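You operate a simulated robot arm through the tools that you are given. There is no shell and no other tool. Be economical: measure what you need, move in short steps, check, and stop when the job is done.

You are at the controls of a simulated robot arm. One attempt, no reset.

## Task
Fit the 10 mm plate in the flange, tighten the wing nuts crosswise, then open FEED: no drips.
Fine: see the FLANGE gauge at nought, under 0.1 bar, first; the FEED lever stays open; other valves and plates stay as they are.
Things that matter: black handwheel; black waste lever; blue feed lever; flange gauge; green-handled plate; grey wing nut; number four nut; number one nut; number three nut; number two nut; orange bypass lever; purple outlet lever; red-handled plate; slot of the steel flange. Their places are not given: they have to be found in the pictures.

It is judged by the outcome, as a careful person would: the job done as asked, and still so three seconds after it is handed in. It fails if anything else is knocked over, pushed out of place, dropped, spilled or broken.

## Robot
A 7-joint arm with a two-finger parallel gripper, fixed in place. Base frame: the origin is at the foot of the arm, x ahead of it, y to its left, z up; the work surface is at about z = 800. Readings come in mm, rad, newtons and seconds.
With the tool pointing down near the work surface it reaches from about 200 to 720 mm from the base axis. Its first joint turns from -2.007 to 2.007 rad. Payload 3.91 kg.
The TCP is the grasp point between the finger pads, 30 mm short of the fingertips. In the tool frame z runs along the fingers and y along their closing line. The gripper opens to 110 mm. The fingers are 20 mm wide and 10 mm thick; the gripper's body (48 by 112 mm) begins 55 mm behind the TCP.
Orientation is that of the tool frame in the base frame, as [roll, pitch, yaw] about the fixed x, y, z axes, in that order (R = Rz(yaw) Ry(pitch) Rx(roll)). With the fingers straight down and closing along the base's y, the tool's x points along the base's -x, its y along +y and its z along -z.

## Interface
- The arm moves only by the tool step_arm. Its argument "increments" is a list of rows, each a list of 3 entries, a list of its own where there are three numbers: the shift along the base's x, y, z in units of 30 mm (1.0 is 30 mm), then the turn, a rotation vector about the base's x, y, z in units of 5 degrees (1.0 is 5 degrees), then the closure in counts, from 0 (fully open) to 255 (shut). In form: [[[tx, ty, tz], [ax, ay, az], jaw], ...]. A call has 1 to 20 rows; each row shifts and turns the commanded pose from where the row before left it. A call with a number of a shift or a turn outside -1 to 1 is refused whole. A row lasts 0.2 s, in which the tool goes at most 50 mm and 0.15 rad; a call with a longer step from one row to the next is refused whole, and so is a gripper value outside its range. Where a pose cannot be reached the arm comes as near as it can. A force on the tool above 80 N (or 10 N above the force at the start of the call, whichever is more), or a blocked arm, ends the call early, and 0.2 s more pass. Each finger travels about 108 mm/s and halts on what it meets, pressing with about 34 N; the grip force reading is that of the motor and also rises with nothing between the fingers. The clock runs only during rows and for 0.2 s after the last one: add rows that do not move to give the fingers time. The reply holds the time, the measured pose of the TCP, the force on the tool along the base axes, the opening and the grip force, in the units named above and with some noise, with the torque about the TCP (base axes, N m) and any sound that the robot's microphone picked up.
- Cameras (640 x 400 px; columns grow to the right, rows downward): "scene" is fixed at [220.1, 647.6, 1613.2]; the picture's right is [-0.71, -0.70, 0.00], its down [-0.33, 0.33, -0.88] and it looks along [0.62, -0.63, -0.47] (base axes); focal length 216 px, centre (320, 200). "wrist" rides on the gripper at [72, 17, -103] in the tool frame; the picture's right is [-0.23, 0.97, 0.00], its down [-0.76, -0.18, -0.62] and it looks along [-0.61, -0.14, 0.78] (tool axes); focal length 222 px, centre (320, 200).
- camera(camera): a new picture of that camera. The clock stands still meanwhile.
- move_column(by): slides the trunk up (or, below 0, down) by that many mm; the arm rides with it, the base frame stays. It gives what a move gives, with no picture.
- point_at(camera, pixels): for up to 12 pixels [column, row] of the newest picture of that camera ("zoom" is the newest enlarged one), the place [x, y, z] in the base frame of the surface seen there, good to about 2 mm. The clock stands still meanwhile.
- inspect(camera, box): a new picture of the part [left, top, right, bottom] of that camera's present view, enlarged. The clock stands still meanwhile.
- hand_in(): hands the job in; it is judged then, once.

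Work in short steps. Measure before you move; look again where a grasp or a placing could have gone wrong, and mend it. You have 80 turns and 46 pictures in all, those below and enlarged ones among them. Open the gripper and draw the arm clear of the work before you hand the job in, unless the task says otherwise; then end with one line.

The tools are called after ">>>" by a JSON object that holds its "op" and its "data". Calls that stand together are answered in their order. step_arm: Moves the arm, as the interface text tells. Its arguments: {"type":"object","properties":{"increments":{"type":"array"}},"required":["increments"]} The other tools are called the same way: move_column (by) slides the trunk up or down; camera (camera) takes a picture; point_at (camera, pixels) gives the place of the surface under pixels of a picture; inspect (camera, box) takes an enlarged picture of a part of a camera's view; hand_in () hands the job in.

At the start:

```text
t: 0.0
ee_pos: [377.6, 125.6, 1523.8]
tcp_rot: [3.141, 0.0, 3.141]
wrist_force: [-0.6, -1.4, -0.1]
moment: [-0.04, 0.01, 0.03]
finger_gap: 110.0
gripper_force: 0.1
trunk travel left (down, up): [-900.0, 90.0]
```

scene: 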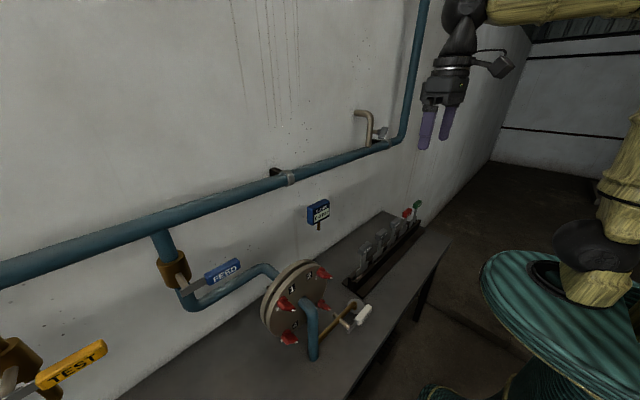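
wrist: 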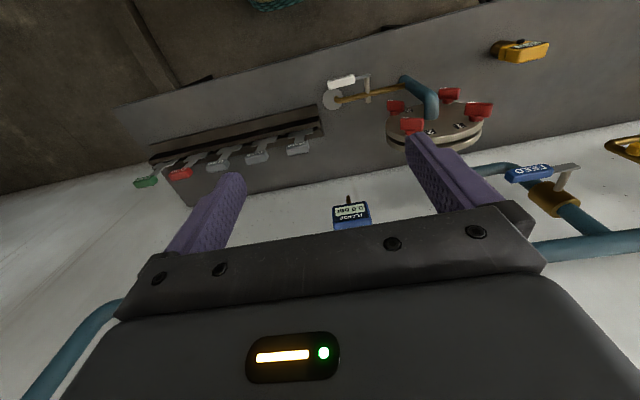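

The scene shows the flange at about (295,300), the plate rack at (385,250), and the gauge at (318,212). I enlarge these parts to see the details.

>>> {"op": "inspect", "data": {"camera": "scene", "box": [240, 240, 400, 360]}}

>>> {"op": "inspect", "data": {"camera": "scene", "box": [300, 190, 440, 290]}}

>>> {"op": "inspect", "data": {"camera": "wrist", "box": [320, 30, 640, 230]}}

```text
3.33 times, centred on (320, 300) of scene
```

zoom: 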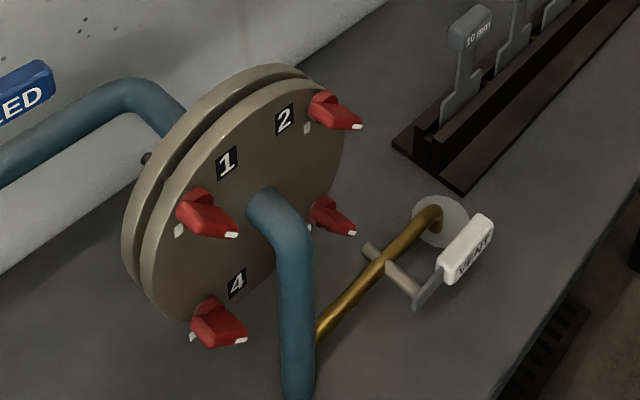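

```text
4.00 times, centred on (370, 240) of scene
```

zoom: 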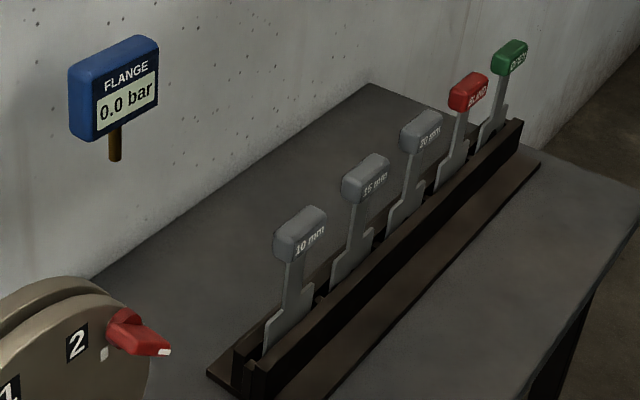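

```text
2.00 times, centred on (480, 130) of wrist
```

zoom: 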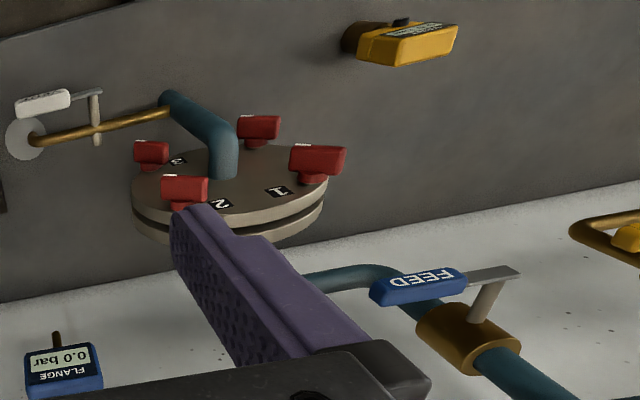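

The gauge reads 0.0 bar. Next I measure flange, nut and FEED places from this wrist zoom, and the rack from the scene.

>>> {"op": "point_at", "data": {"camera": "zoom", "pixels": [[318, 158], [186, 188], [152, 150], [260, 125], [260, 165], [190, 165], [240, 213], [385, 290], [450, 280], [510, 272], [45, 102], [405, 45]]}}

>>> {"op": "point_at", "data": {"camera": "scene", "pixels": [[366, 249], [363, 263], [382, 234], [395, 223], [407, 213], [418, 204], [360, 278], [354, 283], [400, 260], [372, 310], [318, 212], [60, 370]]}}

>>> {"op": "inspect", "data": {"camera": "wrist", "box": [120, 60, 360, 210]}}

```text
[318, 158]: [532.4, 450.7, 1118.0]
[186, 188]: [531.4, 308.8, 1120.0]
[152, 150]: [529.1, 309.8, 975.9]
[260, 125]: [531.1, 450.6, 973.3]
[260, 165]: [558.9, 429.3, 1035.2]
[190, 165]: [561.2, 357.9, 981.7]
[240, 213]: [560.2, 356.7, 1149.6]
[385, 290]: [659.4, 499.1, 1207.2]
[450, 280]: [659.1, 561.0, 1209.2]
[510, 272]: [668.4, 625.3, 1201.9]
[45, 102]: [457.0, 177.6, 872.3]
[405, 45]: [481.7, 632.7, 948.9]
```

```text
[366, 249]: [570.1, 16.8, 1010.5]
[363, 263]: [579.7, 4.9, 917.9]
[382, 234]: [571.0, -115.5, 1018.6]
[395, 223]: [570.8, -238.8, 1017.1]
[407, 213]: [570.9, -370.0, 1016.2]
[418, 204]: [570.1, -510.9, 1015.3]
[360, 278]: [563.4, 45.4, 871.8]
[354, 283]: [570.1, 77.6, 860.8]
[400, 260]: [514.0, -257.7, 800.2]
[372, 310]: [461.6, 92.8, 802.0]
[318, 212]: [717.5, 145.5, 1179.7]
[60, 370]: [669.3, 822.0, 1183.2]
```

```text
2.67 times, centred on (240, 135) of wrist
```

zoom: 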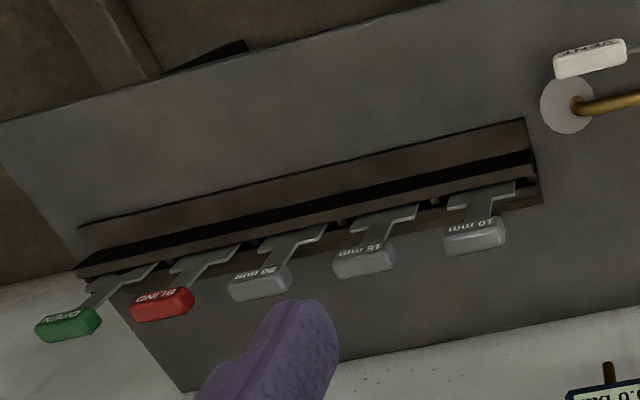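

The flange axis runs along x, with its centre near (575,380,1047), and the nuts sit at y 309/450 and z 975/1119. I look closer at the FEED valve and the nuts.

>>> {"op": "inspect", "data": {"camera": "scene", "box": [140, 220, 268, 300]}}

>>> {"op": "inspect", "data": {"camera": "scene", "box": [250, 250, 346, 350]}}

```text
5.00 times, centred on (204, 260) of scene
```

zoom: 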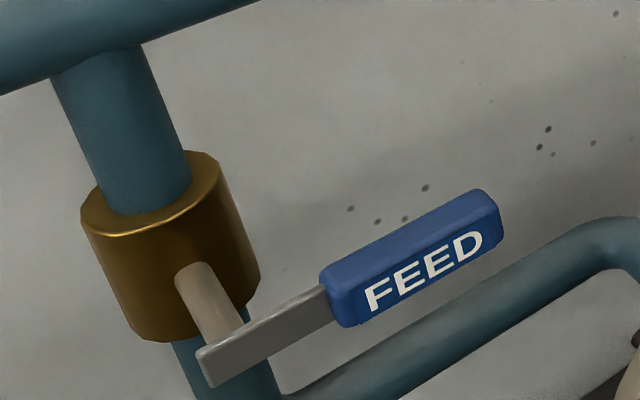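

```text
4.00 times, centred on (298, 300) of scene
```

zoom: 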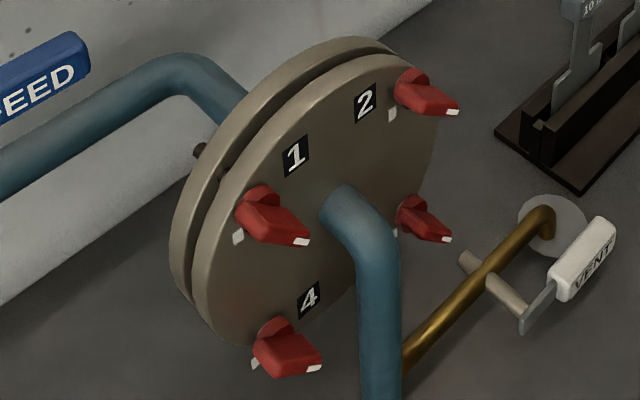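

I measure the wing tips and the white marks on the flange to find how far each nut must turn.

>>> {"op": "point_at", "data": {"camera": "zoom", "pixels": [[238, 237], [302, 242], [245, 205], [262, 192], [392, 114], [453, 112], [404, 85], [255, 364], [314, 368], [265, 330], [446, 239], [397, 233]]}}

>>> {"op": "point_at", "data": {"camera": "scene", "pixels": [[310, 262], [280, 271], [315, 262], [294, 283], [270, 305], [308, 282], [185, 285], [181, 270], [187, 290], [208, 277], [236, 265], [160, 240]]}}

```text
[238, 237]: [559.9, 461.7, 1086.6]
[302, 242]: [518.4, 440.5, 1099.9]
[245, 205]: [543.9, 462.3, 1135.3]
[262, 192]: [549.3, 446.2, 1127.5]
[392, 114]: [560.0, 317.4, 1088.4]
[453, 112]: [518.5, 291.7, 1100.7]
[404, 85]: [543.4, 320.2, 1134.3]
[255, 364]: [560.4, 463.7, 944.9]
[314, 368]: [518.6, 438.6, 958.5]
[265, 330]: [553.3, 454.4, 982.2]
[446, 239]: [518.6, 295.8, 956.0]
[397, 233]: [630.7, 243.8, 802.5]
```

```text
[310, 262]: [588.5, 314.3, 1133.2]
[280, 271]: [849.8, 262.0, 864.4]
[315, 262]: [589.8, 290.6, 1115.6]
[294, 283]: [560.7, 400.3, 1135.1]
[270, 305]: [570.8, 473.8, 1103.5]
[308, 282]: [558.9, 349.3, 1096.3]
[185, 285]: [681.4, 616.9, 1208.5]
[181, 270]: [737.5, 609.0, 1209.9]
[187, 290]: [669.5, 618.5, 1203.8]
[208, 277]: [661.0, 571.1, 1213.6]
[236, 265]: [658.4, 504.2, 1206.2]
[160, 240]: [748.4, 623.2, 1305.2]
```

Each wing's white tip seems to need about a 50° clockwise turn to its white mark. I lower the trunk first, then look at the plate from closer.

>>> {"op": "move_column", "data": {"by": -250}}

>>> {"op": "step_arm", "data": {"increments": [[[0, -1, 0], [0, 0, 0], 0], [[0, -1, 0], [0, 0, 0], 0], [[0, -1, 0], [0, 0, 0], 0], [[0, -1, 0], [0, 0, 0], 0], [[0, 0, 0], [0, 0, 0], 0]]}}

>>> {"op": "camera", "data": {"camera": "wrist"}}

```text
t: 2.6
ee_pos: [379.5, 124.9, 1274.8]
tcp_rot: [3.14, 0.0, 3.141]
wrist_force: [-0.5, 0.2, -1.0]
moment: [0.01, 0.01, -0.01]
finger_gap: 109.8
gripper_force: 0.0
trunk travel left (down, up): [-650.0, 340.0]
```

```text
t: 3.8
ee_pos: [378.0, 1.8, 1273.3]
tcp_rot: [3.14, 0.0, -3.14]
wrist_force: [-0.3, 0.8, -0.5]
moment: [0.0, -0.03, 0.01]
finger_gap: 110.3
gripper_force: 0.1
trunk travel left (down, up): [-650.0, 340.0]
```

```text
37 pictures are left
```

wrist: 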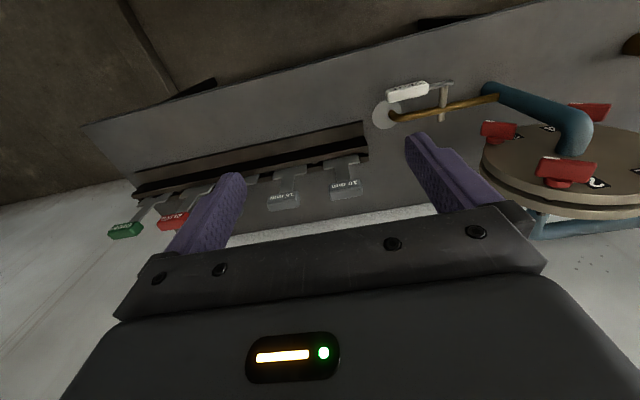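

The 10 mm plate is at (345,185) in the wrist view. I enlarge it.

>>> {"op": "inspect", "data": {"camera": "wrist", "box": [260, 110, 420, 210]}}

```text
4.00 times, centred on (340, 160) of wrist
```

zoom: 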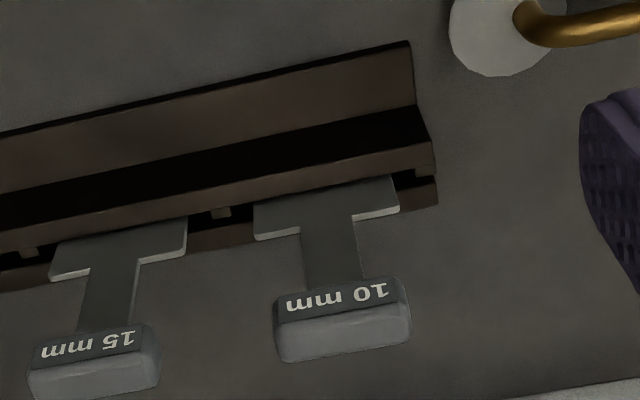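

>>> {"op": "point_at", "data": {"camera": "zoom", "pixels": [[275, 300], [408, 284], [340, 300], [285, 358], [405, 338], [343, 342], [330, 250], [260, 225], [395, 203], [325, 210], [420, 160], [340, 320]]}}

```text
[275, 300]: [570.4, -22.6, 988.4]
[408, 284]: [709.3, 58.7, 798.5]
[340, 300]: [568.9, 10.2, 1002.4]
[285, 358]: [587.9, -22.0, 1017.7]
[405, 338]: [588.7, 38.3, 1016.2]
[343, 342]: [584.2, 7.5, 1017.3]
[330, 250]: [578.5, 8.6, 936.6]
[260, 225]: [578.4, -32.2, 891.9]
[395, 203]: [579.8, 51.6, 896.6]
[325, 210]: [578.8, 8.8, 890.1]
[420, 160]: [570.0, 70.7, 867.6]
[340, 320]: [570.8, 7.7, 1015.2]
```

The handle centre is about (580.5, 8, 1001), 24 mm thick in x and 66 mm wide. I turn the tool 90° so the fingers close along x, and move above the handle.

>>> {"op": "step_arm", "data": {"increments": [[[0.375, 0.011, -0.1], [0, 0, 1], 0], [[0.375, 0.011, -0.1], [0, 0, 1], 0], [[0.375, 0.011, -0.1], [0, 0, 1], 0], [[0.375, 0.011, -0.1], [0, 0, 1], 0], [[0.375, 0.011, -0.1], [0, 0, 1], 0], [[0.375, 0.011, -0.1], [0, 0, 1], 0], [[0.375, 0.011, -0.1], [0, 0, 1], 0], [[0.375, 0.011, -0.1], [0, 0, 1], 0], [[0.375, 0.011, -0.1], [0, 0, 1], 0], [[0.375, 0.011, -0.1], [0, 0, 1], 0], [[0.375, 0.011, -0.1], [0, 0, 1], 0], [[0.375, 0.011, -0.1], [0, 0, 1], 0], [[0.375, 0.011, -0.1], [0, 0, 1], 0], [[0.375, 0.011, -0.1], [0, 0, 1], 0], [[0.375, 0.011, -0.1], [0, 0, 1], 0], [[0.375, 0.011, -0.1], [0, 0, 1], 0], [[0.375, 0.011, -0.1], [0, 0, 1], 0], [[0.375, 0.011, -0.1], [0, 0, 1], 0], [[0, 0, 0], [0, 0, 0], 0]]}}

>>> {"op": "camera", "data": {"camera": "wrist"}}

```text
t: 7.8
ee_pos: [579.9, 8.6, 1223.1]
tcp_rot: [3.141, -0.001, -1.568]
wrist_force: [0.2, -0.7, -0.4]
moment: [-0.02, 0.0, 0.01]
finger_gap: 109.8
gripper_force: 0.0
trunk travel left (down, up): [-650.0, 340.0]
```

```text
35 pictures are left
```

wrist: 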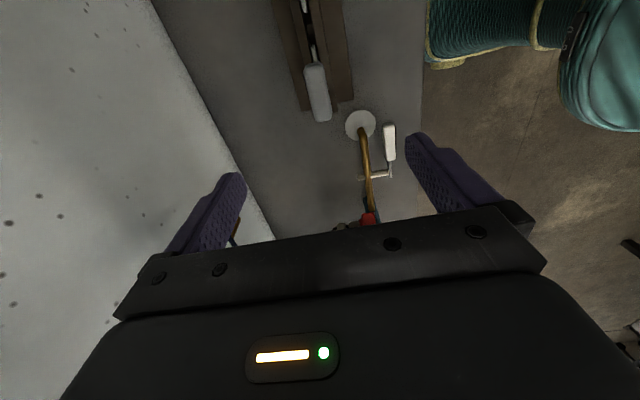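

The handle is at (318,90) between the fingers. I check its edges and the TCP alignment.

>>> {"op": "point_at", "data": {"camera": "wrist", "pixels": [[318, 90], [309, 75], [324, 75], [318, 65], [319, 115], [312, 100], [327, 100], [316, 50]]}}

```text
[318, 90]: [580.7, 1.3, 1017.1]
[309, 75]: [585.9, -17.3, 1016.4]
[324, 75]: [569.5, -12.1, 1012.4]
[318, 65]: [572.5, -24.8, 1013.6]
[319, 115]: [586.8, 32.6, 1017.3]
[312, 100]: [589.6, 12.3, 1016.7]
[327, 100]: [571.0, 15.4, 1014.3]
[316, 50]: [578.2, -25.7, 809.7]
```

Handle top is at z=1017 and centred on x≈580.5, y≈8. I descend to TCP z≈1007 and close.

>>> {"op": "step_arm", "data": {"increments": [[[0, 0, -1], [0, 0, 0], 0], [[0, 0, -1], [0, 0, 0], 0], [[0, 0, -1], [0, 0, 0], 0], [[0, 0, -1], [0, 0, 0], 0], [[0, 0, -1], [0, 0, 0], 0], [[0, 0, -1], [0, 0, 0], 0], [[0, 0, -1], [0, 0, 0], 0], [[0.02, 0, -0.2], [0, 0, 0], 0], [[0, 0, 0], [0, 0, 0], 0]]}}

>>> {"op": "step_arm", "data": {"increments": [[[0, 0, 0], [0, 0, 0], 150], [[0, 0, 0], [0, 0, 0], 255], [[0, 0, 0], [0, 0, 0], 255], [[0, 0, 0], [0, 0, 0], 255]]}}

```text
t: 9.8
ee_pos: [581.4, 9.8, 1003.9]
tcp_rot: [-3.141, 0.001, -1.569]
wrist_force: [0.5, 0.9, -0.8]
moment: [0.01, -0.03, -0.01]
finger_gap: 109.9
gripper_force: 0.1
trunk travel left (down, up): [-650.0, 340.0]
```

```text
t: 10.8
ee_pos: [580.8, 9.0, 1004.0]
tcp_rot: [3.141, -0.001, -1.571]
wrist_force: [0.6, 0.0, -0.5]
moment: [0.01, -0.07, 0.03]
finger_gap: 26.0
gripper_force: 33.9
trunk travel left (down, up): [-650.0, 340.0]
```

The handle is gripped (26 mm, 34 N). I lift straight up a bit and check.

>>> {"op": "step_arm", "data": {"increments": [[[0, 0, 0.5], [0, 0, 0], 255], [[0, 0, 0.5], [0, 0, 0], 255], [[0, 0, 1], [0, 0, 0], 255], [[0, 0, 1], [0, 0, 0], 255], [[0, 0, 1], [0, 0, 0], 255], [[0, 0, 1], [0, 0, 0], 255], [[0, 0, 0], [0, 0, 0], 255]]}}

>>> {"op": "move_column", "data": {"by": 230}}

>>> {"op": "camera", "data": {"camera": "scene"}}

>>> {"op": "camera", "data": {"camera": "wrist"}}

```text
t: 12.4
ee_pos: [579.8, 9.8, 1154.6]
tcp_rot: [-3.141, 0.001, -1.569]
wrist_force: [-0.2, 0.2, -2.6]
moment: [0.02, 0.0, -0.03]
finger_gap: 25.6
gripper_force: 33.5
trunk travel left (down, up): [-650.0, 340.0]
```

```text
t: 14.8
ee_pos: [580.0, 10.4, 1386.4]
tcp_rot: [-3.14, 0.001, -1.571]
wrist_force: [0.3, -0.4, -3.3]
moment: [0.03, 0.02, -0.01]
finger_gap: 25.8
gripper_force: 34.5
trunk travel left (down, up): [-880.0, 110.0]
```

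```text
34 pictures are left
```

scene: 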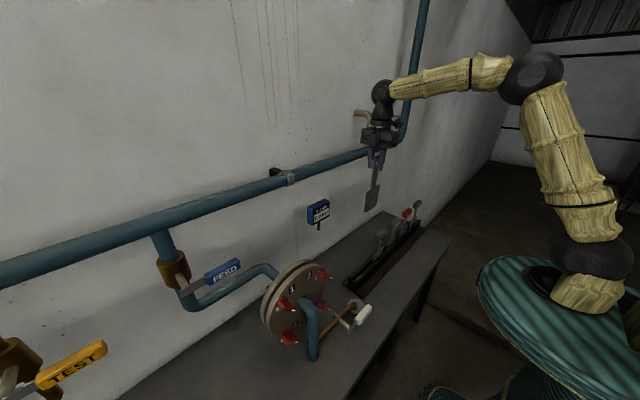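

```text
33 pictures are left
```

wrist: 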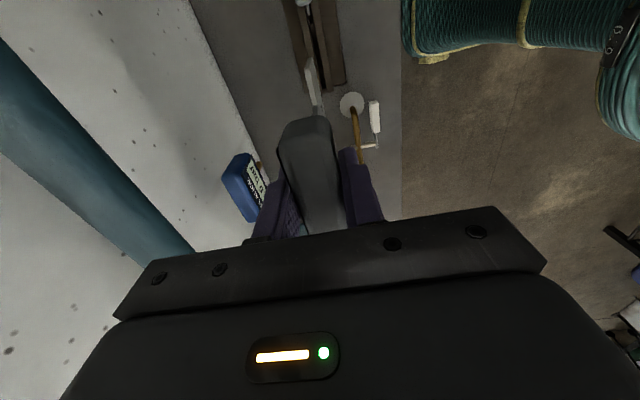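

The plate hangs clear of the rack. I enlarge it to measure its lower end.

>>> {"op": "inspect", "data": {"camera": "scene", "box": [340, 130, 404, 220]}}

```text
4.44 times, centred on (372, 175) of scene
```

zoom: 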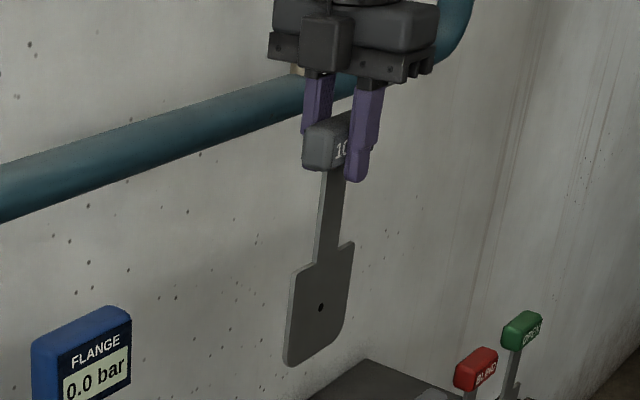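

>>> {"op": "point_at", "data": {"camera": "zoom", "pixels": [[290, 355], [315, 358], [335, 330], [318, 307], [345, 250], [320, 265], [330, 200], [300, 270], [308, 150], [332, 350]]}}

>>> {"op": "point_at", "data": {"camera": "scene", "pixels": [[300, 262], [290, 266], [280, 275], [270, 288], [265, 300], [303, 263], [293, 270], [283, 280], [277, 290], [316, 268], [298, 265], [286, 272]]}}

```text
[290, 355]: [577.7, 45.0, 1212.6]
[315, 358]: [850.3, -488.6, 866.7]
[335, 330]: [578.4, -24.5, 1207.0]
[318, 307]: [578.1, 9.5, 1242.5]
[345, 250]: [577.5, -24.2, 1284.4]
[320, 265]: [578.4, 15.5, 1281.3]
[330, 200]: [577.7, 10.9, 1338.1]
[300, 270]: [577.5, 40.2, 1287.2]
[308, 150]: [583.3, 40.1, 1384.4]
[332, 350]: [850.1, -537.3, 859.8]
```

```text
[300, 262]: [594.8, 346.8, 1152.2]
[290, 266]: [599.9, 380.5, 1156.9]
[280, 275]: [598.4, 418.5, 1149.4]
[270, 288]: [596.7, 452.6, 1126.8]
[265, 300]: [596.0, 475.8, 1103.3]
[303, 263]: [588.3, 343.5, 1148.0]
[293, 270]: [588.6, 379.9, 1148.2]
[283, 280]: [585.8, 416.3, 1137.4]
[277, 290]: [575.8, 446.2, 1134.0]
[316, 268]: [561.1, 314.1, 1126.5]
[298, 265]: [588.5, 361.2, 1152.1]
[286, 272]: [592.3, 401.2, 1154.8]
```

The plate's hole is 144 mm below the TCP and its bottom about 191 mm below; seated TCP z will be about 1191. I carry it across to above the slot (y=380).

>>> {"op": "step_arm", "data": {"increments": [[[0, 1, 0], [0, 0, 0], 255], [[0, 1, 0], [0, 0, 0], 255], [[0, 1, 0], [0, 0, 0], 255], [[0, 1, 0], [0, 0, 0], 255], [[0, 1, 0], [0, 0, 0], 255], [[0, 1, 0], [0, 0, 0], 255], [[0, 1, 0], [0, 0, 0], 255], [[0, 1, 0], [0, 0, 0], 255], [[0, 1, 0], [0, 0, 0], 255], [[0, 1, 0], [0, 0, 0], 255], [[0, 1, 0], [0, 0, 0], 255], [[0, 1, 0], [0, 0, 0], 255], [[0, 0.33, 0], [0, 0, 0], 255], [[0, 0, 0], [0, 0, 0], 255]]}}

>>> {"op": "camera", "data": {"camera": "wrist"}}

>>> {"op": "inspect", "data": {"camera": "scene", "box": [240, 200, 352, 320]}}

```text
t: 17.8
ee_pos: [575.0, 376.5, 1384.1]
tcp_rot: [3.14, -0.001, -1.57]
wrist_force: [0.3, 0.1, -2.7]
moment: [0.01, 0.02, -0.01]
finger_gap: 25.9
gripper_force: 33.7
out of reach, approached as far as the arm can: row 13
trunk travel left (down, up): [-880.0, 110.0]
```

```text
31 pictures are left
```

wrist: 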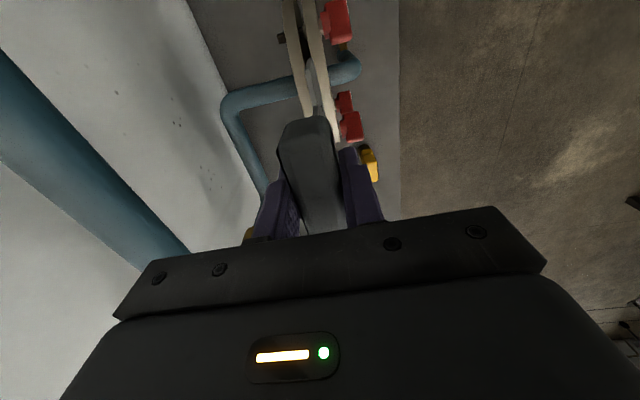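

```text
3.33 times, centred on (296, 260) of scene
```

zoom: 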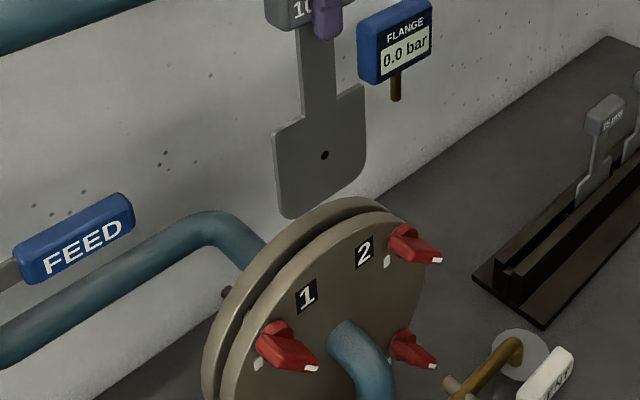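

The slot is visible below between the rims (around (300,60)/(320,60)). The arm is at its reach limit here, so I measure the slot, raise the column 110 mm, and will then come down with the arm.

>>> {"op": "point_at", "data": {"camera": "wrist", "pixels": [[290, 30], [296, 50], [301, 90], [306, 20], [310, 40], [318, 60], [323, 90], [330, 110], [297, 30], [304, 30], [300, 60], [313, 60]]}}

>>> {"op": "inspect", "data": {"camera": "wrist", "box": [240, 0, 400, 150]}}

>>> {"op": "move_column", "data": {"by": 110}}

```text
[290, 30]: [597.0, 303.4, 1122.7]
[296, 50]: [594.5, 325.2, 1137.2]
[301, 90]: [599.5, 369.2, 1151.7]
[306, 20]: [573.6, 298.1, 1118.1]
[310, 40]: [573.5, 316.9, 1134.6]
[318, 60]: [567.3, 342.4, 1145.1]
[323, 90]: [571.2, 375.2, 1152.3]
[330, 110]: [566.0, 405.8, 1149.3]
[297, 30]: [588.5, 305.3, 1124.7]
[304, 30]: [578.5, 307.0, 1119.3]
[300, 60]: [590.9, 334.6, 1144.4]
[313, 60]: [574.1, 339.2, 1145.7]
```

```text
2.67 times, centred on (320, 75) of wrist
```

zoom: 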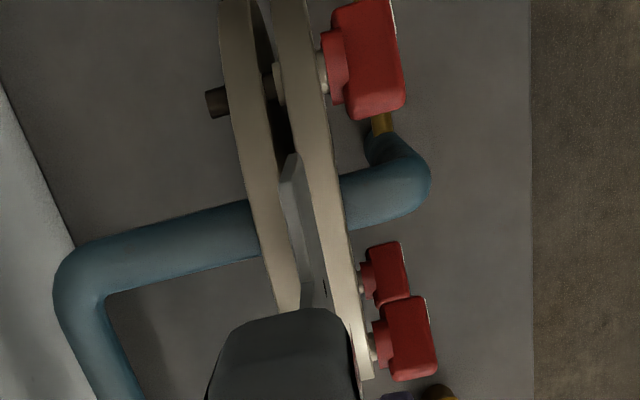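

```text
t: 19.2
ee_pos: [575.4, 375.9, 1494.0]
tcp_rot: [-3.141, 0.0, -1.571]
wrist_force: [1.2, 0.2, -2.0]
moment: [-0.02, 0.0, -0.01]
finger_gap: 25.7
gripper_force: 33.7
trunk travel left (down, up): [-990.0, 0.0]
```

I measure slot edges more finely on that enlarged picture (rows 60 and 140).

>>> {"op": "point_at", "data": {"camera": "zoom", "pixels": [[224, 60], [246, 60], [258, 60], [268, 60], [276, 60], [306, 60], [236, 140], [268, 140], [278, 140], [302, 140], [332, 180], [312, 100]]}}

>>> {"op": "step_arm", "data": {"increments": [[[0, 0, -1], [0, 0, 0], 255], [[0, 0, -1], [0, 0, 0], 255], [[0, 0, -1], [0, 0, 0], 255], [[0.1, 0.05, -0.5], [0, 0, 0], 255], [[0.1, 0.05, 0], [0, 0, 0], 255], [[0, 0, 0], [0, 0, 0], 255]]}}

```text
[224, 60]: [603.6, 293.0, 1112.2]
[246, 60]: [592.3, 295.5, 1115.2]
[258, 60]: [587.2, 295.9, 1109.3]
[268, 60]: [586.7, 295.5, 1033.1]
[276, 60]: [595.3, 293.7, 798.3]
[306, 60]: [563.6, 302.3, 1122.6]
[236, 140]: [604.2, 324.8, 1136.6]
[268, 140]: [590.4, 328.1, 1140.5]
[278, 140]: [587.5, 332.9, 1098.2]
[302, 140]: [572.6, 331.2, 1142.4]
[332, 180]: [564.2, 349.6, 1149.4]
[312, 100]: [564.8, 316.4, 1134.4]
```

```text
t: 20.6
ee_pos: [580.4, 377.9, 1388.5]
tcp_rot: [3.141, 0.0, -1.57]
wrist_force: [0.2, -0.7, -2.6]
moment: [0.0, 0.0, 0.0]
finger_gap: 25.9
gripper_force: 33.5
trunk travel left (down, up): [-990.0, 0.0]
```

Slot spans x≈576.5–587, centre ≈582; the plate's mid-plane is at TCP x. I shift to (582, 381) and lower to just above the rim.

>>> {"op": "step_arm", "data": {"increments": [[[0.05, 0.08, -0.5], [0, 0, 0], 255], [[0, 0, -0.5], [0, 0, 0], 255], [[0, 0, -0.2], [0, 0, 0], 255], [[0, 0, 0], [0, 0, 0], 255], [[0, 0, 0], [0, 0, 0], 255]]}}

>>> {"op": "inspect", "data": {"camera": "wrist", "box": [240, 0, 400, 100]}}

>>> {"op": "inspect", "data": {"camera": "scene", "box": [256, 220, 336, 270]}}

```text
t: 21.8
ee_pos: [582.3, 380.0, 1353.6]
tcp_rot: [-3.14, 0.001, -1.57]
wrist_force: [0.4, 0.3, -2.5]
moment: [0.01, -0.02, 0.02]
finger_gap: 25.8
gripper_force: 34.1
trunk travel left (down, up): [-990.0, 0.0]
```

```text
4.00 times, centred on (320, 50) of wrist
```

zoom: 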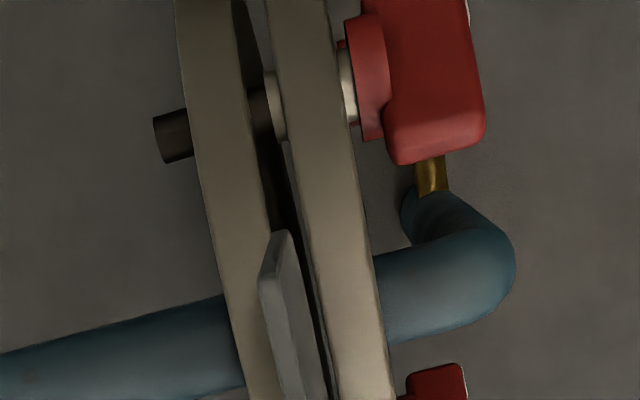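

```text
8.00 times, centred on (296, 245) of scene
```

zoom: 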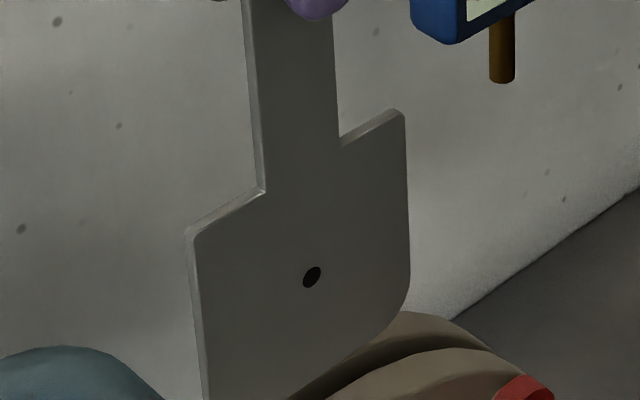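

I measure the plate's face and edge in this scene zoom against the slot.

>>> {"op": "point_at", "data": {"camera": "zoom", "pixels": [[311, 277], [250, 300], [380, 300], [300, 340], [196, 320], [228, 212], [365, 125], [300, 100], [400, 120], [190, 235]]}}

>>> {"op": "inspect", "data": {"camera": "wrist", "box": [270, 30, 350, 80]}}

```text
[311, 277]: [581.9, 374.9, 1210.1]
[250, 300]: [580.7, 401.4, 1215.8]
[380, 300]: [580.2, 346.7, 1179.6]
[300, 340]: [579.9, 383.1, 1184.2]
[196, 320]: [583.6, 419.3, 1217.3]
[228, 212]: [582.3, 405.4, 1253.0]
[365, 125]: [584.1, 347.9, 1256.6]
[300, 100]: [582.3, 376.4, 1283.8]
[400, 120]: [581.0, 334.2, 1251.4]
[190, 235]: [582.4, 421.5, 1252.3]
```

```text
8.00 times, centred on (310, 55) of wrist
```

zoom: 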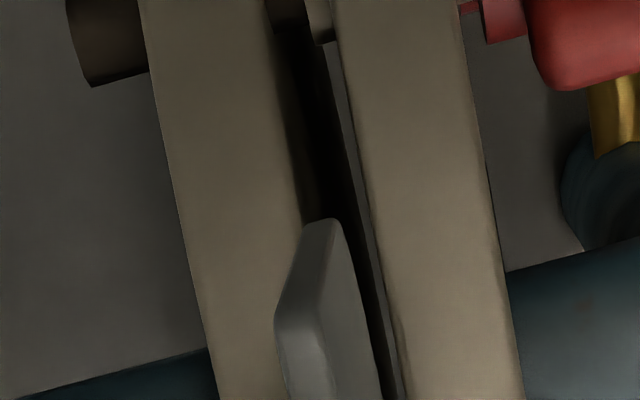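

I measure slot edges in this view at rows 130–180.

>>> {"op": "point_at", "data": {"camera": "zoom", "pixels": [[275, 130], [285, 130], [295, 150], [320, 150], [335, 130], [345, 130], [352, 130], [362, 130], [370, 180], [325, 235], [345, 300], [365, 330]]}}

```text
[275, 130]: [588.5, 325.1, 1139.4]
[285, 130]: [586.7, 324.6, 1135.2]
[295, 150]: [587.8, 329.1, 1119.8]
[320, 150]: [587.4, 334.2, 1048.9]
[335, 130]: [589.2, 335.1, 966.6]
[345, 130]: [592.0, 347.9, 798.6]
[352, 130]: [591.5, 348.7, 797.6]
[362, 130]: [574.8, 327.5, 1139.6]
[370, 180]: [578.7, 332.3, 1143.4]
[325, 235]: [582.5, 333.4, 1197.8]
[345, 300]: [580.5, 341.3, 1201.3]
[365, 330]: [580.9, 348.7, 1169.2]
```

Plate (x 580–584) sits inside the slot (577–587). I shift 1.5 mm in y and lower gradually.

>>> {"op": "step_arm", "data": {"increments": [[[0, 0.05, -0.2], [0, 0, 0], 255], [[0, 0, -0.4], [0, 0, 0], 255], [[0, 0, -0.4], [0, 0, 0], 255], [[0, 0, -0.5], [0, 0, 0], 255], [[0, 0, -0.5], [0, 0, 0], 255], [[0, 0, -0.5], [0, 0, 0], 255], [[0, 0, -0.5], [0, 0, 0], 255], [[0, 0, -0.5], [0, 0, 0], 255], [[0, 0, -0.5], [0, 0, 0], 255], [[0, 0, -0.5], [0, 0, 0], 255], [[0, 0, 0], [0, 0, 0], 255]]}}

```text
t: 24.2
ee_pos: [584.4, 383.3, 1218.2]
tcp_rot: [3.14, 0.0, -1.571]
wrist_force: [-1.0, -0.6, -2.6]
moment: [0.0, -0.02, -0.04]
finger_gap: 25.8
gripper_force: 33.5
trunk travel left (down, up): [-990.0, 0.0]
```

Position shows a slight drift (584.4, 383.3), without contact force. I correct by −2 mm in x and −2.5 mm in y and check.

>>> {"op": "step_arm", "data": {"increments": [[[-0.07, -0.08, 0], [0, 0, 0], 255], [[0, 0, -0.2], [0, 0, 0], 255], [[0, 0, 0], [0, 0, 0], 255]]}}

>>> {"op": "inspect", "data": {"camera": "scene", "box": [256, 230, 352, 290]}}

```text
t: 25.0
ee_pos: [580.6, 379.5, 1211.4]
tcp_rot: [3.141, 0.001, -1.57]
wrist_force: [0.3, 0.1, -3.0]
moment: [0.01, 0.03, 0.0]
finger_gap: 25.8
gripper_force: 33.4
trunk travel left (down, up): [-990.0, 0.0]
```

```text
6.67 times, centred on (304, 260) of scene
```

zoom: 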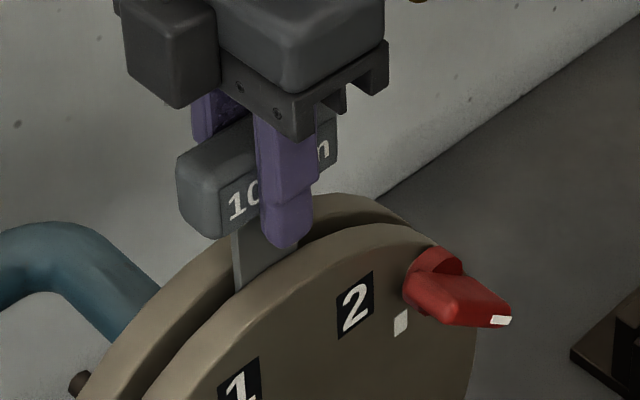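

The plate is in the slot and the tips are still above the rim. I lower in 3 mm steps watching the force.

>>> {"op": "step_arm", "data": {"increments": [[[0.02, 0.02, -0.1], [0, 0, 0], 255], [[0, 0, -0.1], [0, 0, 0], 255], [[0, 0, -0.1], [0, 0, 0], 255], [[0, 0, -0.1], [0, 0, 0], 255], [[0, 0, -0.1], [0, 0, 0], 255], [[0, 0, -0.1], [0, 0, 0], 255], [[0, 0, 0], [0, 0, 0], 255]]}}

```text
t: 26.6
ee_pos: [581.2, 380.3, 1194.8]
tcp_rot: [3.141, 0.0, -1.571]
wrist_force: [-0.5, 0.1, -2.8]
moment: [0.01, 0.01, 0.01]
finger_gap: 25.8
gripper_force: 34.1
trunk travel left (down, up): [-990.0, 0.0]
```

No contact yet. I lower 8 mm more in 2 mm steps to find the seat.

>>> {"op": "step_arm", "data": {"increments": [[[0, 0, -0.067], [0, 0, 0], 255], [[0, 0, -0.067], [0, 0, 0], 255], [[0, 0, -0.067], [0, 0, 0], 255], [[0, 0, 0], [0, 0, 0], 255]]}}

>>> {"op": "inspect", "data": {"camera": "scene", "box": [256, 230, 352, 290]}}

```text
t: 27.6
ee_pos: [581.7, 381.6, 1188.7]
tcp_rot: [3.141, 0.0, -1.571]
wrist_force: [0.3, -0.1, -3.1]
moment: [0.06, -0.03, 0.02]
finger_gap: 25.7
gripper_force: 34.3
trunk travel left (down, up): [-990.0, 0.0]
```

```text
6.67 times, centred on (304, 260) of scene
```

zoom: 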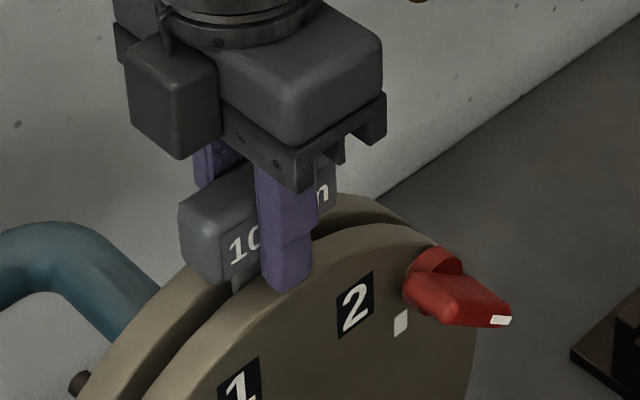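

I measure handle bottom, fingertip, and rim heights.

>>> {"op": "point_at", "data": {"camera": "zoom", "pixels": [[225, 278], [238, 270], [235, 290], [285, 285], [285, 200], [300, 270], [320, 240], [255, 290], [340, 215], [200, 215]]}}

```text
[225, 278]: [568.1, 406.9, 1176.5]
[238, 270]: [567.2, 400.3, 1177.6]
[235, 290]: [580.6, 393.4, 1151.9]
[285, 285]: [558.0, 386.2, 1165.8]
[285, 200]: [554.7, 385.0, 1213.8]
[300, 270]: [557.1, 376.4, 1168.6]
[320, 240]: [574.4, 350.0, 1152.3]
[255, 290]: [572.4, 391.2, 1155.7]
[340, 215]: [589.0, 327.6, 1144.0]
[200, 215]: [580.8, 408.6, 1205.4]
```

Handle bottom is about 1175, tips about 1160, rim about 1155. I lower 3 mm more in 1 mm steps looking for contact.

>>> {"op": "step_arm", "data": {"increments": [[[0, -0.03, -0.034], [0, 0, 0], 255], [[0, 0, -0.034], [0, 0, 0], 255], [[0, 0, -0.034], [0, 0, 0], 255], [[0, 0, 0], [0, 0, 0], 255], [[0, 0, 0], [0, 0, 0], 255]]}}

```text
t: 28.8
ee_pos: [580.8, 379.1, 1186.5]
tcp_rot: [3.141, -0.002, -1.571]
wrist_force: [1.7, 0.7, 2.0]
moment: [-0.11, -0.18, 0.05]
finger_gap: 25.7
gripper_force: 34.3
trunk travel left (down, up): [-990.0, 0.0]
```

Fz rose by 5 N with a long-lever moment: the plate has touched its seat, hole near z≈1043–1047. I open to about 50 mm and look.

>>> {"op": "step_arm", "data": {"increments": [[[0, 0, 0], [0, 0, 0], 180], [[0, 0, 0], [0, 0, 0], 140], [[0, 0, 0], [0, 0, 0], 140]]}}

>>> {"op": "inspect", "data": {"camera": "scene", "box": [256, 230, 352, 290]}}

```text
t: 29.6
ee_pos: [580.2, 380.4, 1186.3]
tcp_rot: [-3.142, 0.0, -1.572]
wrist_force: [1.1, 0.4, 0.2]
moment: [-0.02, -0.01, 0.0]
finger_gap: 49.8
gripper_force: 0.1
trunk travel left (down, up): [-990.0, 0.0]
```

```text
6.67 times, centred on (304, 260) of scene
```

zoom: 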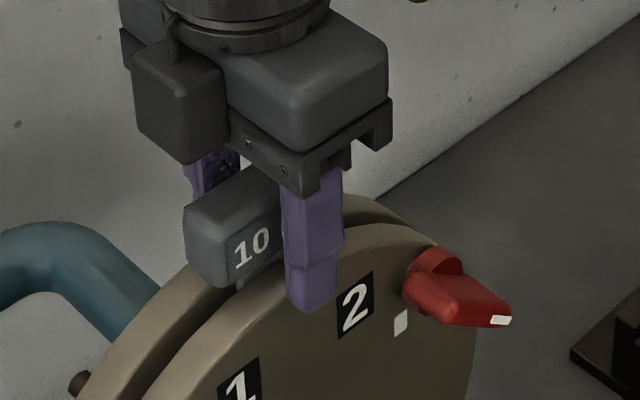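

Released; the handle stands over the slot with "10" readable. I rise 90 mm, then back off while turning the tool back to its starting yaw.

>>> {"op": "step_arm", "data": {"increments": [[[0, 0, 0.3], [0, 0, 0], 140], [[0, 0, 1], [0, 0, 0], 140], [[0, 0, 1], [0, 0, 0], 140], [[0, 0, 0.7], [0, 0, 0], 140], [[0, 0, 0], [0, 0, 0], 140]]}}

>>> {"op": "step_arm", "data": {"increments": [[[-0.5, 0, 0], [0, 0, -1], 140], [[-0.5, 0, 0], [0, 0, -1], 140], [[-0.5, 0, 0], [0, 0, -1], 140], [[-0.5, 0, 0], [0, 0, -1], 140], [[-0.5, 0, 0], [0, 0, -1], 140], [[-0.5, 0, 0], [0, 0, -1], 140], [[-0.5, 0, 0], [0, 0, -1], 140], [[-0.5, 0, 0], [0, 0, -1], 140], [[-0.5, 0, 0], [0, 0, -1], 140], [[-0.5, 0, 0], [0, 0, -1], 140], [[-0.5, 0, 0], [0, 0, -1], 140], [[-0.5, 0, 0], [0, 0, -1], 140], [[-0.5, 0, 0], [0, 0, -1], 140], [[-0.5, 0, 0], [0, 0, -1], 140], [[-0.5, 0, 0], [0, 0, -1], 140], [[-0.5, 0, 0], [0, 0, -1], 140], [[-0.5, 0, 0], [0, 0, -1], 140], [[-0.5, 0, 0], [0, 0, -1], 140], [[0, 0, 0], [0, 0, 0], 140]]}}

>>> {"op": "camera", "data": {"camera": "wrist"}}

>>> {"op": "inspect", "data": {"camera": "scene", "box": [250, 240, 346, 300]}}

```text
t: 30.8
ee_pos: [582.0, 381.9, 1277.0]
tcp_rot: [-3.141, -0.001, -1.571]
wrist_force: [0.5, 0.2, -0.4]
moment: [-0.02, -0.01, 0.02]
finger_gap: 49.6
gripper_force: 0.0
trunk travel left (down, up): [-990.0, 0.0]
```

```text
t: 34.8
ee_pos: [311.1, 378.9, 1277.9]
tcp_rot: [-3.141, -0.001, 3.14]
wrist_force: [1.2, 0.3, -0.4]
moment: [0.01, 0.03, 0.02]
finger_gap: 49.5
gripper_force: 0.1
trunk travel left (down, up): [-990.0, 0.0]
```

```text
22 pictures are left
```

wrist: 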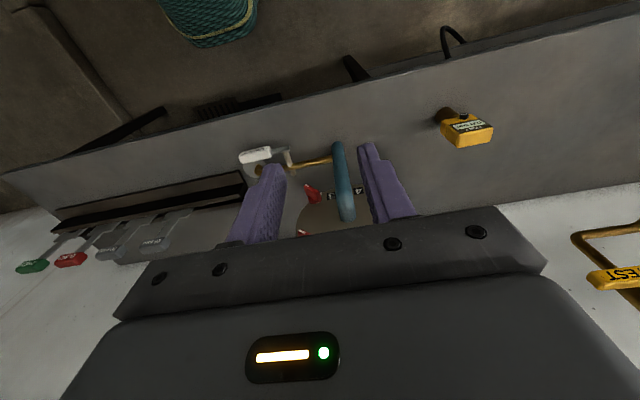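

```text
6.67 times, centred on (298, 270) of scene
```

zoom: 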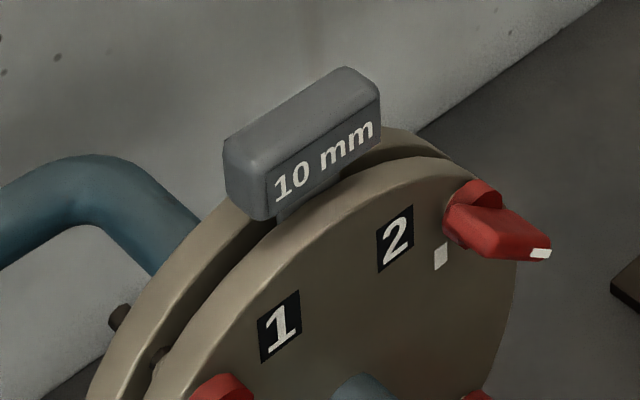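

The plate stands upright in the slot. I measure its handle height and the brass/outlet pipes, and then pitch the tool forward to horizontal.

>>> {"op": "point_at", "data": {"camera": "zoom", "pixels": [[300, 120], [265, 212], [275, 185], [370, 130], [300, 212]]}}

>>> {"op": "point_at", "data": {"camera": "wrist", "pixels": [[338, 150], [345, 205], [337, 170], [315, 162], [300, 163], [257, 155], [470, 130]]}}

>>> {"op": "step_arm", "data": {"increments": [[[0, 0, 0], [0, -1, 0], 140], [[0, 0, 0], [0, -1, 0], 140], [[0, 0, 0], [0, -1, 0], 140], [[0, 0, 0], [0, -1, 0], 140], [[0, 0, 0], [0, -1, 0], 140], [[0, 0, 0], [0, -1, 0], 140], [[0, 0, 0], [0, -1, 0], 140], [[0, 0, 0], [0, -1, 0], 140], [[0, 0, 0], [0, -1, 0], 140], [[0, 0, 0], [0, -1, 0], 140], [[0, 0, 0], [0, -1, 0], 140], [[0, 0, 0], [0, -1, 0], 140], [[0, 0, 0], [0, -1, 0], 140], [[0, 0, 0], [0, -1, 0], 140], [[0, 0, 0], [0, -1, 0], 140], [[0, 0, 0], [0, -1, 0], 140], [[0, 0, 0], [0, -1, 0], 140], [[0, 0, 0], [0, -1, 0], 140], [[0, 0, 0], [0, 0, 0], 140]]}}

```text
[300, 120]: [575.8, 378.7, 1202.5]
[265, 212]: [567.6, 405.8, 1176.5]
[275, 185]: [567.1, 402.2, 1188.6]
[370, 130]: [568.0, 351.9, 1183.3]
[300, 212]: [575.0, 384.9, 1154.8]
```

```text
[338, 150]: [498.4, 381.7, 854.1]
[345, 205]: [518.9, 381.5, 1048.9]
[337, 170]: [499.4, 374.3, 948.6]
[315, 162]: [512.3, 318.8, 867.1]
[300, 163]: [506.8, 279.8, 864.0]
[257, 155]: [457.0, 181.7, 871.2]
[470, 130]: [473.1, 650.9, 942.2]
```

```text
t: 39.0
ee_pos: [332.0, 395.0, 1296.9]
tcp_rot: [2.102, 1.555, 2.026]
wrist_force: [0.2, 1.2, 0.1]
moment: [-0.01, 0.04, 0.0]
finger_gap: 49.6
gripper_force: 0.0
out of reach, approached as far as the arm can: row 15, 16, 17, 18
trunk travel left (down, up): [-990.0, 0.0]
stopped in row 19: the arm was blocked; the commanded pose is now the measured one
```

The tool is nearly horizontal but the wrist was too close to the base. I move forward 90 mm and then lower the column 180 mm.

>>> {"op": "step_arm", "data": {"increments": [[[1, 0, 0], [0, 0, 0], 140], [[1, 0, 0], [0, 0, 0], 140], [[1, 0, 0], [0, 0, 0], 140], [[0, 0, 0], [0, 0, 0], 140]]}}

>>> {"op": "move_column", "data": {"by": -180}}

>>> {"op": "camera", "data": {"camera": "wrist"}}

```text
t: 40.2
ee_pos: [446.3, 372.5, 1298.5]
tcp_rot: [2.128, 1.538, 1.991]
wrist_force: [0.1, -0.7, 0.0]
moment: [-0.02, -0.02, -0.01]
finger_gap: 49.6
gripper_force: 0.0
trunk travel left (down, up): [-990.0, 0.0]
stopped in row 4: the arm was blocked; the commanded pose is now the measured one
```

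```text
t: 42.2
ee_pos: [446.9, 373.8, 1119.8]
tcp_rot: [2.116, 1.537, 1.981]
wrist_force: [0.5, 0.2, -0.3]
moment: [0.03, 0.01, 0.01]
finger_gap: 49.9
gripper_force: 0.1
trunk travel left (down, up): [-810.0, 180.0]
```

```text
20 pictures are left
```

wrist: 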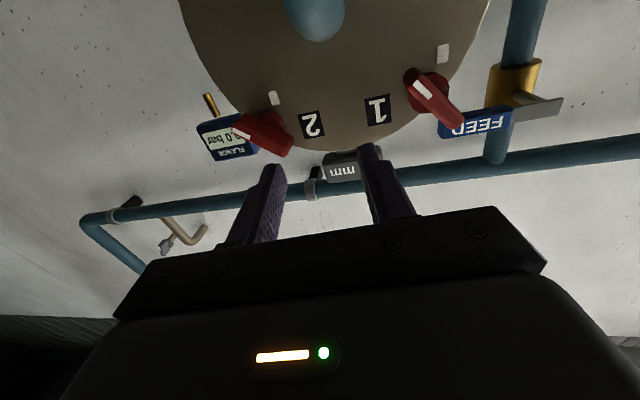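

The nuts are visible: nut 1's wing at (435,100), nut 2's at (262,135). The tool is yawed −7.7°; I rotate it straight and shift +30 mm in y.

>>> {"op": "step_arm", "data": {"increments": [[[0, 0.5, 0], [0, 0, 0.5], 140], [[0, 0.5, 0], [0, 0, 0.5], 140], [[0, 0, 0], [0, 0, 0.5], 140], [[0, 0, 0], [0, 0, 0], 140]]}}

```text
t: 43.4
ee_pos: [477.7, 392.7, 1120.5]
tcp_rot: [2.108, 1.525, 2.041]
wrist_force: [-0.3, 0.2, -1.2]
moment: [0.02, 0.01, -0.02]
finger_gap: 49.5
gripper_force: 0.0
out of reach, approached as far as the arm can: row 3
trunk travel left (down, up): [-810.0, 180.0]
stopped in row 4: the arm was blocked; the commanded pose is now the measured one
```

The arm is hitting a joint limit (forearm too steep). I raise the arm 150 mm relative to the trunk, backing off slightly, then lower the trunk to compensate.

>>> {"op": "step_arm", "data": {"increments": [[[-0.5, 0, 0.5], [0, 0, 0], 140], [[-0.3, 0, 1], [0, 0, 0], 140], [[0, 0, 1], [0, 0, 0], 140], [[0, 0, 1], [0, 0, 0], 140], [[0, 0, 1], [0, 0, 0], 140], [[0, 0, 1], [0, 0, 0], 140], [[0, 0, 0], [0, 0, 0.4], 140], [[0, 0, 0], [0, 0, 0.4], 140], [[0, 0, 0], [0, 0, 0], 140]]}}

```text
t: 45.4
ee_pos: [464.4, 382.6, 1284.2]
tcp_rot: [2.123, 1.537, 2.094]
wrist_force: [0.1, 0.6, 0.0]
moment: [-0.03, 0.02, -0.01]
finger_gap: 49.4
gripper_force: 0.1
trunk travel left (down, up): [-810.0, 180.0]
```

Free again and nearly straight. I measure wing ends and marks from the last wrist picture to get the wing angles.

>>> {"op": "point_at", "data": {"camera": "wrist", "pixels": [[408, 76], [413, 70], [420, 90], [440, 108], [456, 127], [462, 122], [443, 54], [236, 127], [250, 128], [270, 140], [287, 152], [274, 97]]}}

>>> {"op": "step_arm", "data": {"increments": [[[0, 0.75, 0], [-0.5, 0, 0.3], 140], [[0, 0.75, 0], [-1, 0, 0], 140], [[0, 0.75, 0], [-1, 0, 0], 140], [[0, 0, 0], [-1, 0, 0], 140], [[0, 0, 0], [-1, 0, 0], 140], [[0, 0, 0], [-1, 0, 0], 140], [[0, 0, 0], [0, 0, 0], 140]]}}

```text
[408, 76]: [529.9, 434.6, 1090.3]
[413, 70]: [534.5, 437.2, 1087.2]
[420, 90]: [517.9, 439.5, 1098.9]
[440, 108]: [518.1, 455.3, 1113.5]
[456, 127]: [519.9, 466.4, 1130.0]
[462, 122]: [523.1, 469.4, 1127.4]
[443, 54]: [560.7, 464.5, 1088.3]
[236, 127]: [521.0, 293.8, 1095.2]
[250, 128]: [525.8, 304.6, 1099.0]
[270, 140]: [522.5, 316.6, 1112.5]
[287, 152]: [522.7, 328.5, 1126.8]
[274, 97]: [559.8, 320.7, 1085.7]
```

```text
t: 47.0
ee_pos: [452.0, 463.0, 1285.5]
tcp_rot: [-1.656, 1.129, -1.631]
wrist_force: [0.0, -0.4, 0.5]
moment: [0.01, 0.01, -0.02]
finger_gap: 49.7
gripper_force: 0.1
trunk travel left (down, up): [-810.0, 180.0]
```

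Nut 1's wing runs from (435,1089) to (468,1129): centre (451.5,1110), tilted about 40°, and the mark lies about 65–70° clockwise of the white tip. I roll further to −40°, level the tool, and align y, then lower the trunk.

>>> {"op": "step_arm", "data": {"increments": [[[0, -0.2, 0], [-1, -0.4, -0.2], 140], [[0, -0.18, 0], [-1, 0, 0], 140], [[0, 0, 0], [-1, 0, 0], 140], [[0, 0, 0], [0, 0, 0], 140]]}}

>>> {"op": "move_column", "data": {"by": -175}}

>>> {"op": "camera", "data": {"camera": "wrist"}}

```text
t: 48.0
ee_pos: [452.7, 451.2, 1287.0]
tcp_rot: [-1.573, 0.869, -1.575]
wrist_force: [-0.4, 0.2, 0.2]
moment: [0.02, -0.02, 0.04]
finger_gap: 49.4
gripper_force: 0.1
trunk travel left (down, up): [-810.0, 180.0]
```

```text
t: 50.0
ee_pos: [451.7, 452.4, 1112.3]
tcp_rot: [-1.574, 0.868, -1.574]
wrist_force: [0.4, -0.1, 0.6]
moment: [0.03, -0.03, 0.01]
finger_gap: 49.5
gripper_force: 0.1
trunk travel left (down, up): [-635.0, 355.0]
```

```text
19 pictures are left
```

wrist: 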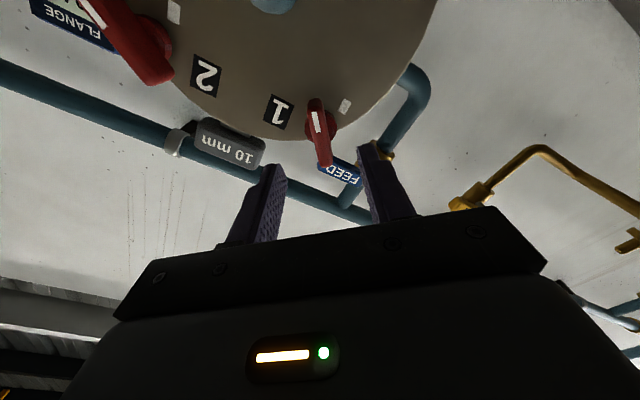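

Nut 1's wing at (320,130) lines up between the fingers. I approach to TCP x≈523 and close.

>>> {"op": "step_arm", "data": {"increments": [[[0.6, 0, -0.05], [0, 0, 0], 140], [[0.6, 0, 0], [0, 0, 0], 140], [[0.6, 0, 0], [0, 0, 0], 140], [[0.55, 0, 0], [0, 0, 0], 140], [[0, 0, 0], [0, 0, 0], 140]]}}

>>> {"op": "step_arm", "data": {"increments": [[[0, 0, 0], [0, 0, 0], 200], [[0, 0, 0], [0, 0, 0], 255], [[0, 0, 0], [0, 0, 0], 255], [[0, 0, 0], [0, 0, 0], 255]]}}

```text
t: 51.2
ee_pos: [522.5, 449.6, 1110.1]
tcp_rot: [-1.573, 0.87, -1.576]
wrist_force: [-0.3, 0.4, 0.2]
moment: [0.01, 0.0, -0.03]
finger_gap: 49.6
gripper_force: 0.1
trunk travel left (down, up): [-635.0, 355.0]
```

```text
t: 52.2
ee_pos: [521.5, 451.4, 1110.3]
tcp_rot: [-1.575, 0.87, -1.573]
wrist_force: [0.4, 0.0, -1.2]
moment: [-0.01, -0.14, 0.14]
finger_gap: 13.0
gripper_force: 45.1
trunk travel left (down, up): [-635.0, 355.0]
```

Gripped at 13 mm. I turn clockwise (+x) 40° and read the torque.

>>> {"op": "step_arm", "data": {"increments": [[[0, 0, 0], [1, 0, 0], 255], [[0, 0, 0], [1, 0, 0], 255], [[0, 0, 0], [1, 0, 0], 255], [[0, 0, 0], [1, 0, 0], 255], [[0, 0, 0], [0, 0, 0], 255]]}}

>>> {"op": "step_arm", "data": {"increments": [[[0, 0, 0], [1, 0, 0], 255], [[0, 0, 0], [1, 0, 0], 255], [[0, 0, 0], [1, 0, 0], 255], [[0, 0, 0], [1, 0, 0], 255], [[0, 0, 0], [0, 0, 0], 255]]}}

>>> {"op": "camera", "data": {"camera": "wrist"}}

```text
t: 53.4
ee_pos: [522.9, 452.5, 1110.4]
tcp_rot: [-1.577, 1.219, -1.576]
wrist_force: [-2.1, 3.4, -0.6]
moment: [0.02, 0.59, -0.11]
finger_gap: 12.9
gripper_force: 44.9
trunk travel left (down, up): [-635.0, 355.0]
```

```text
t: 54.6
ee_pos: [521.8, 452.5, 1110.6]
tcp_rot: [-2.287, 1.568, -2.286]
wrist_force: [-3.2, 5.0, -2.9]
moment: [-0.03, -0.43, -0.11]
finger_gap: 12.9
gripper_force: 45.4
trunk travel left (down, up): [-635.0, 355.0]
```

```text
18 pictures are left
```

wrist: 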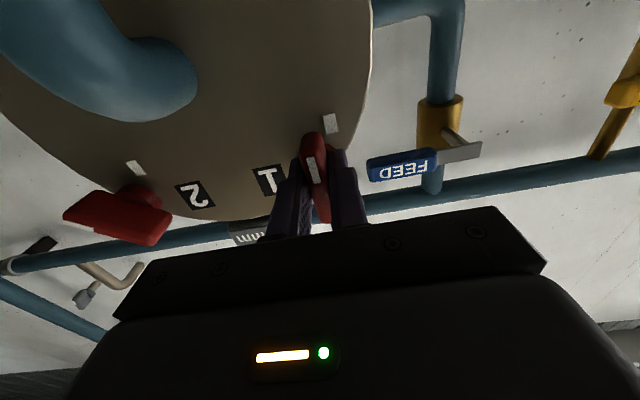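

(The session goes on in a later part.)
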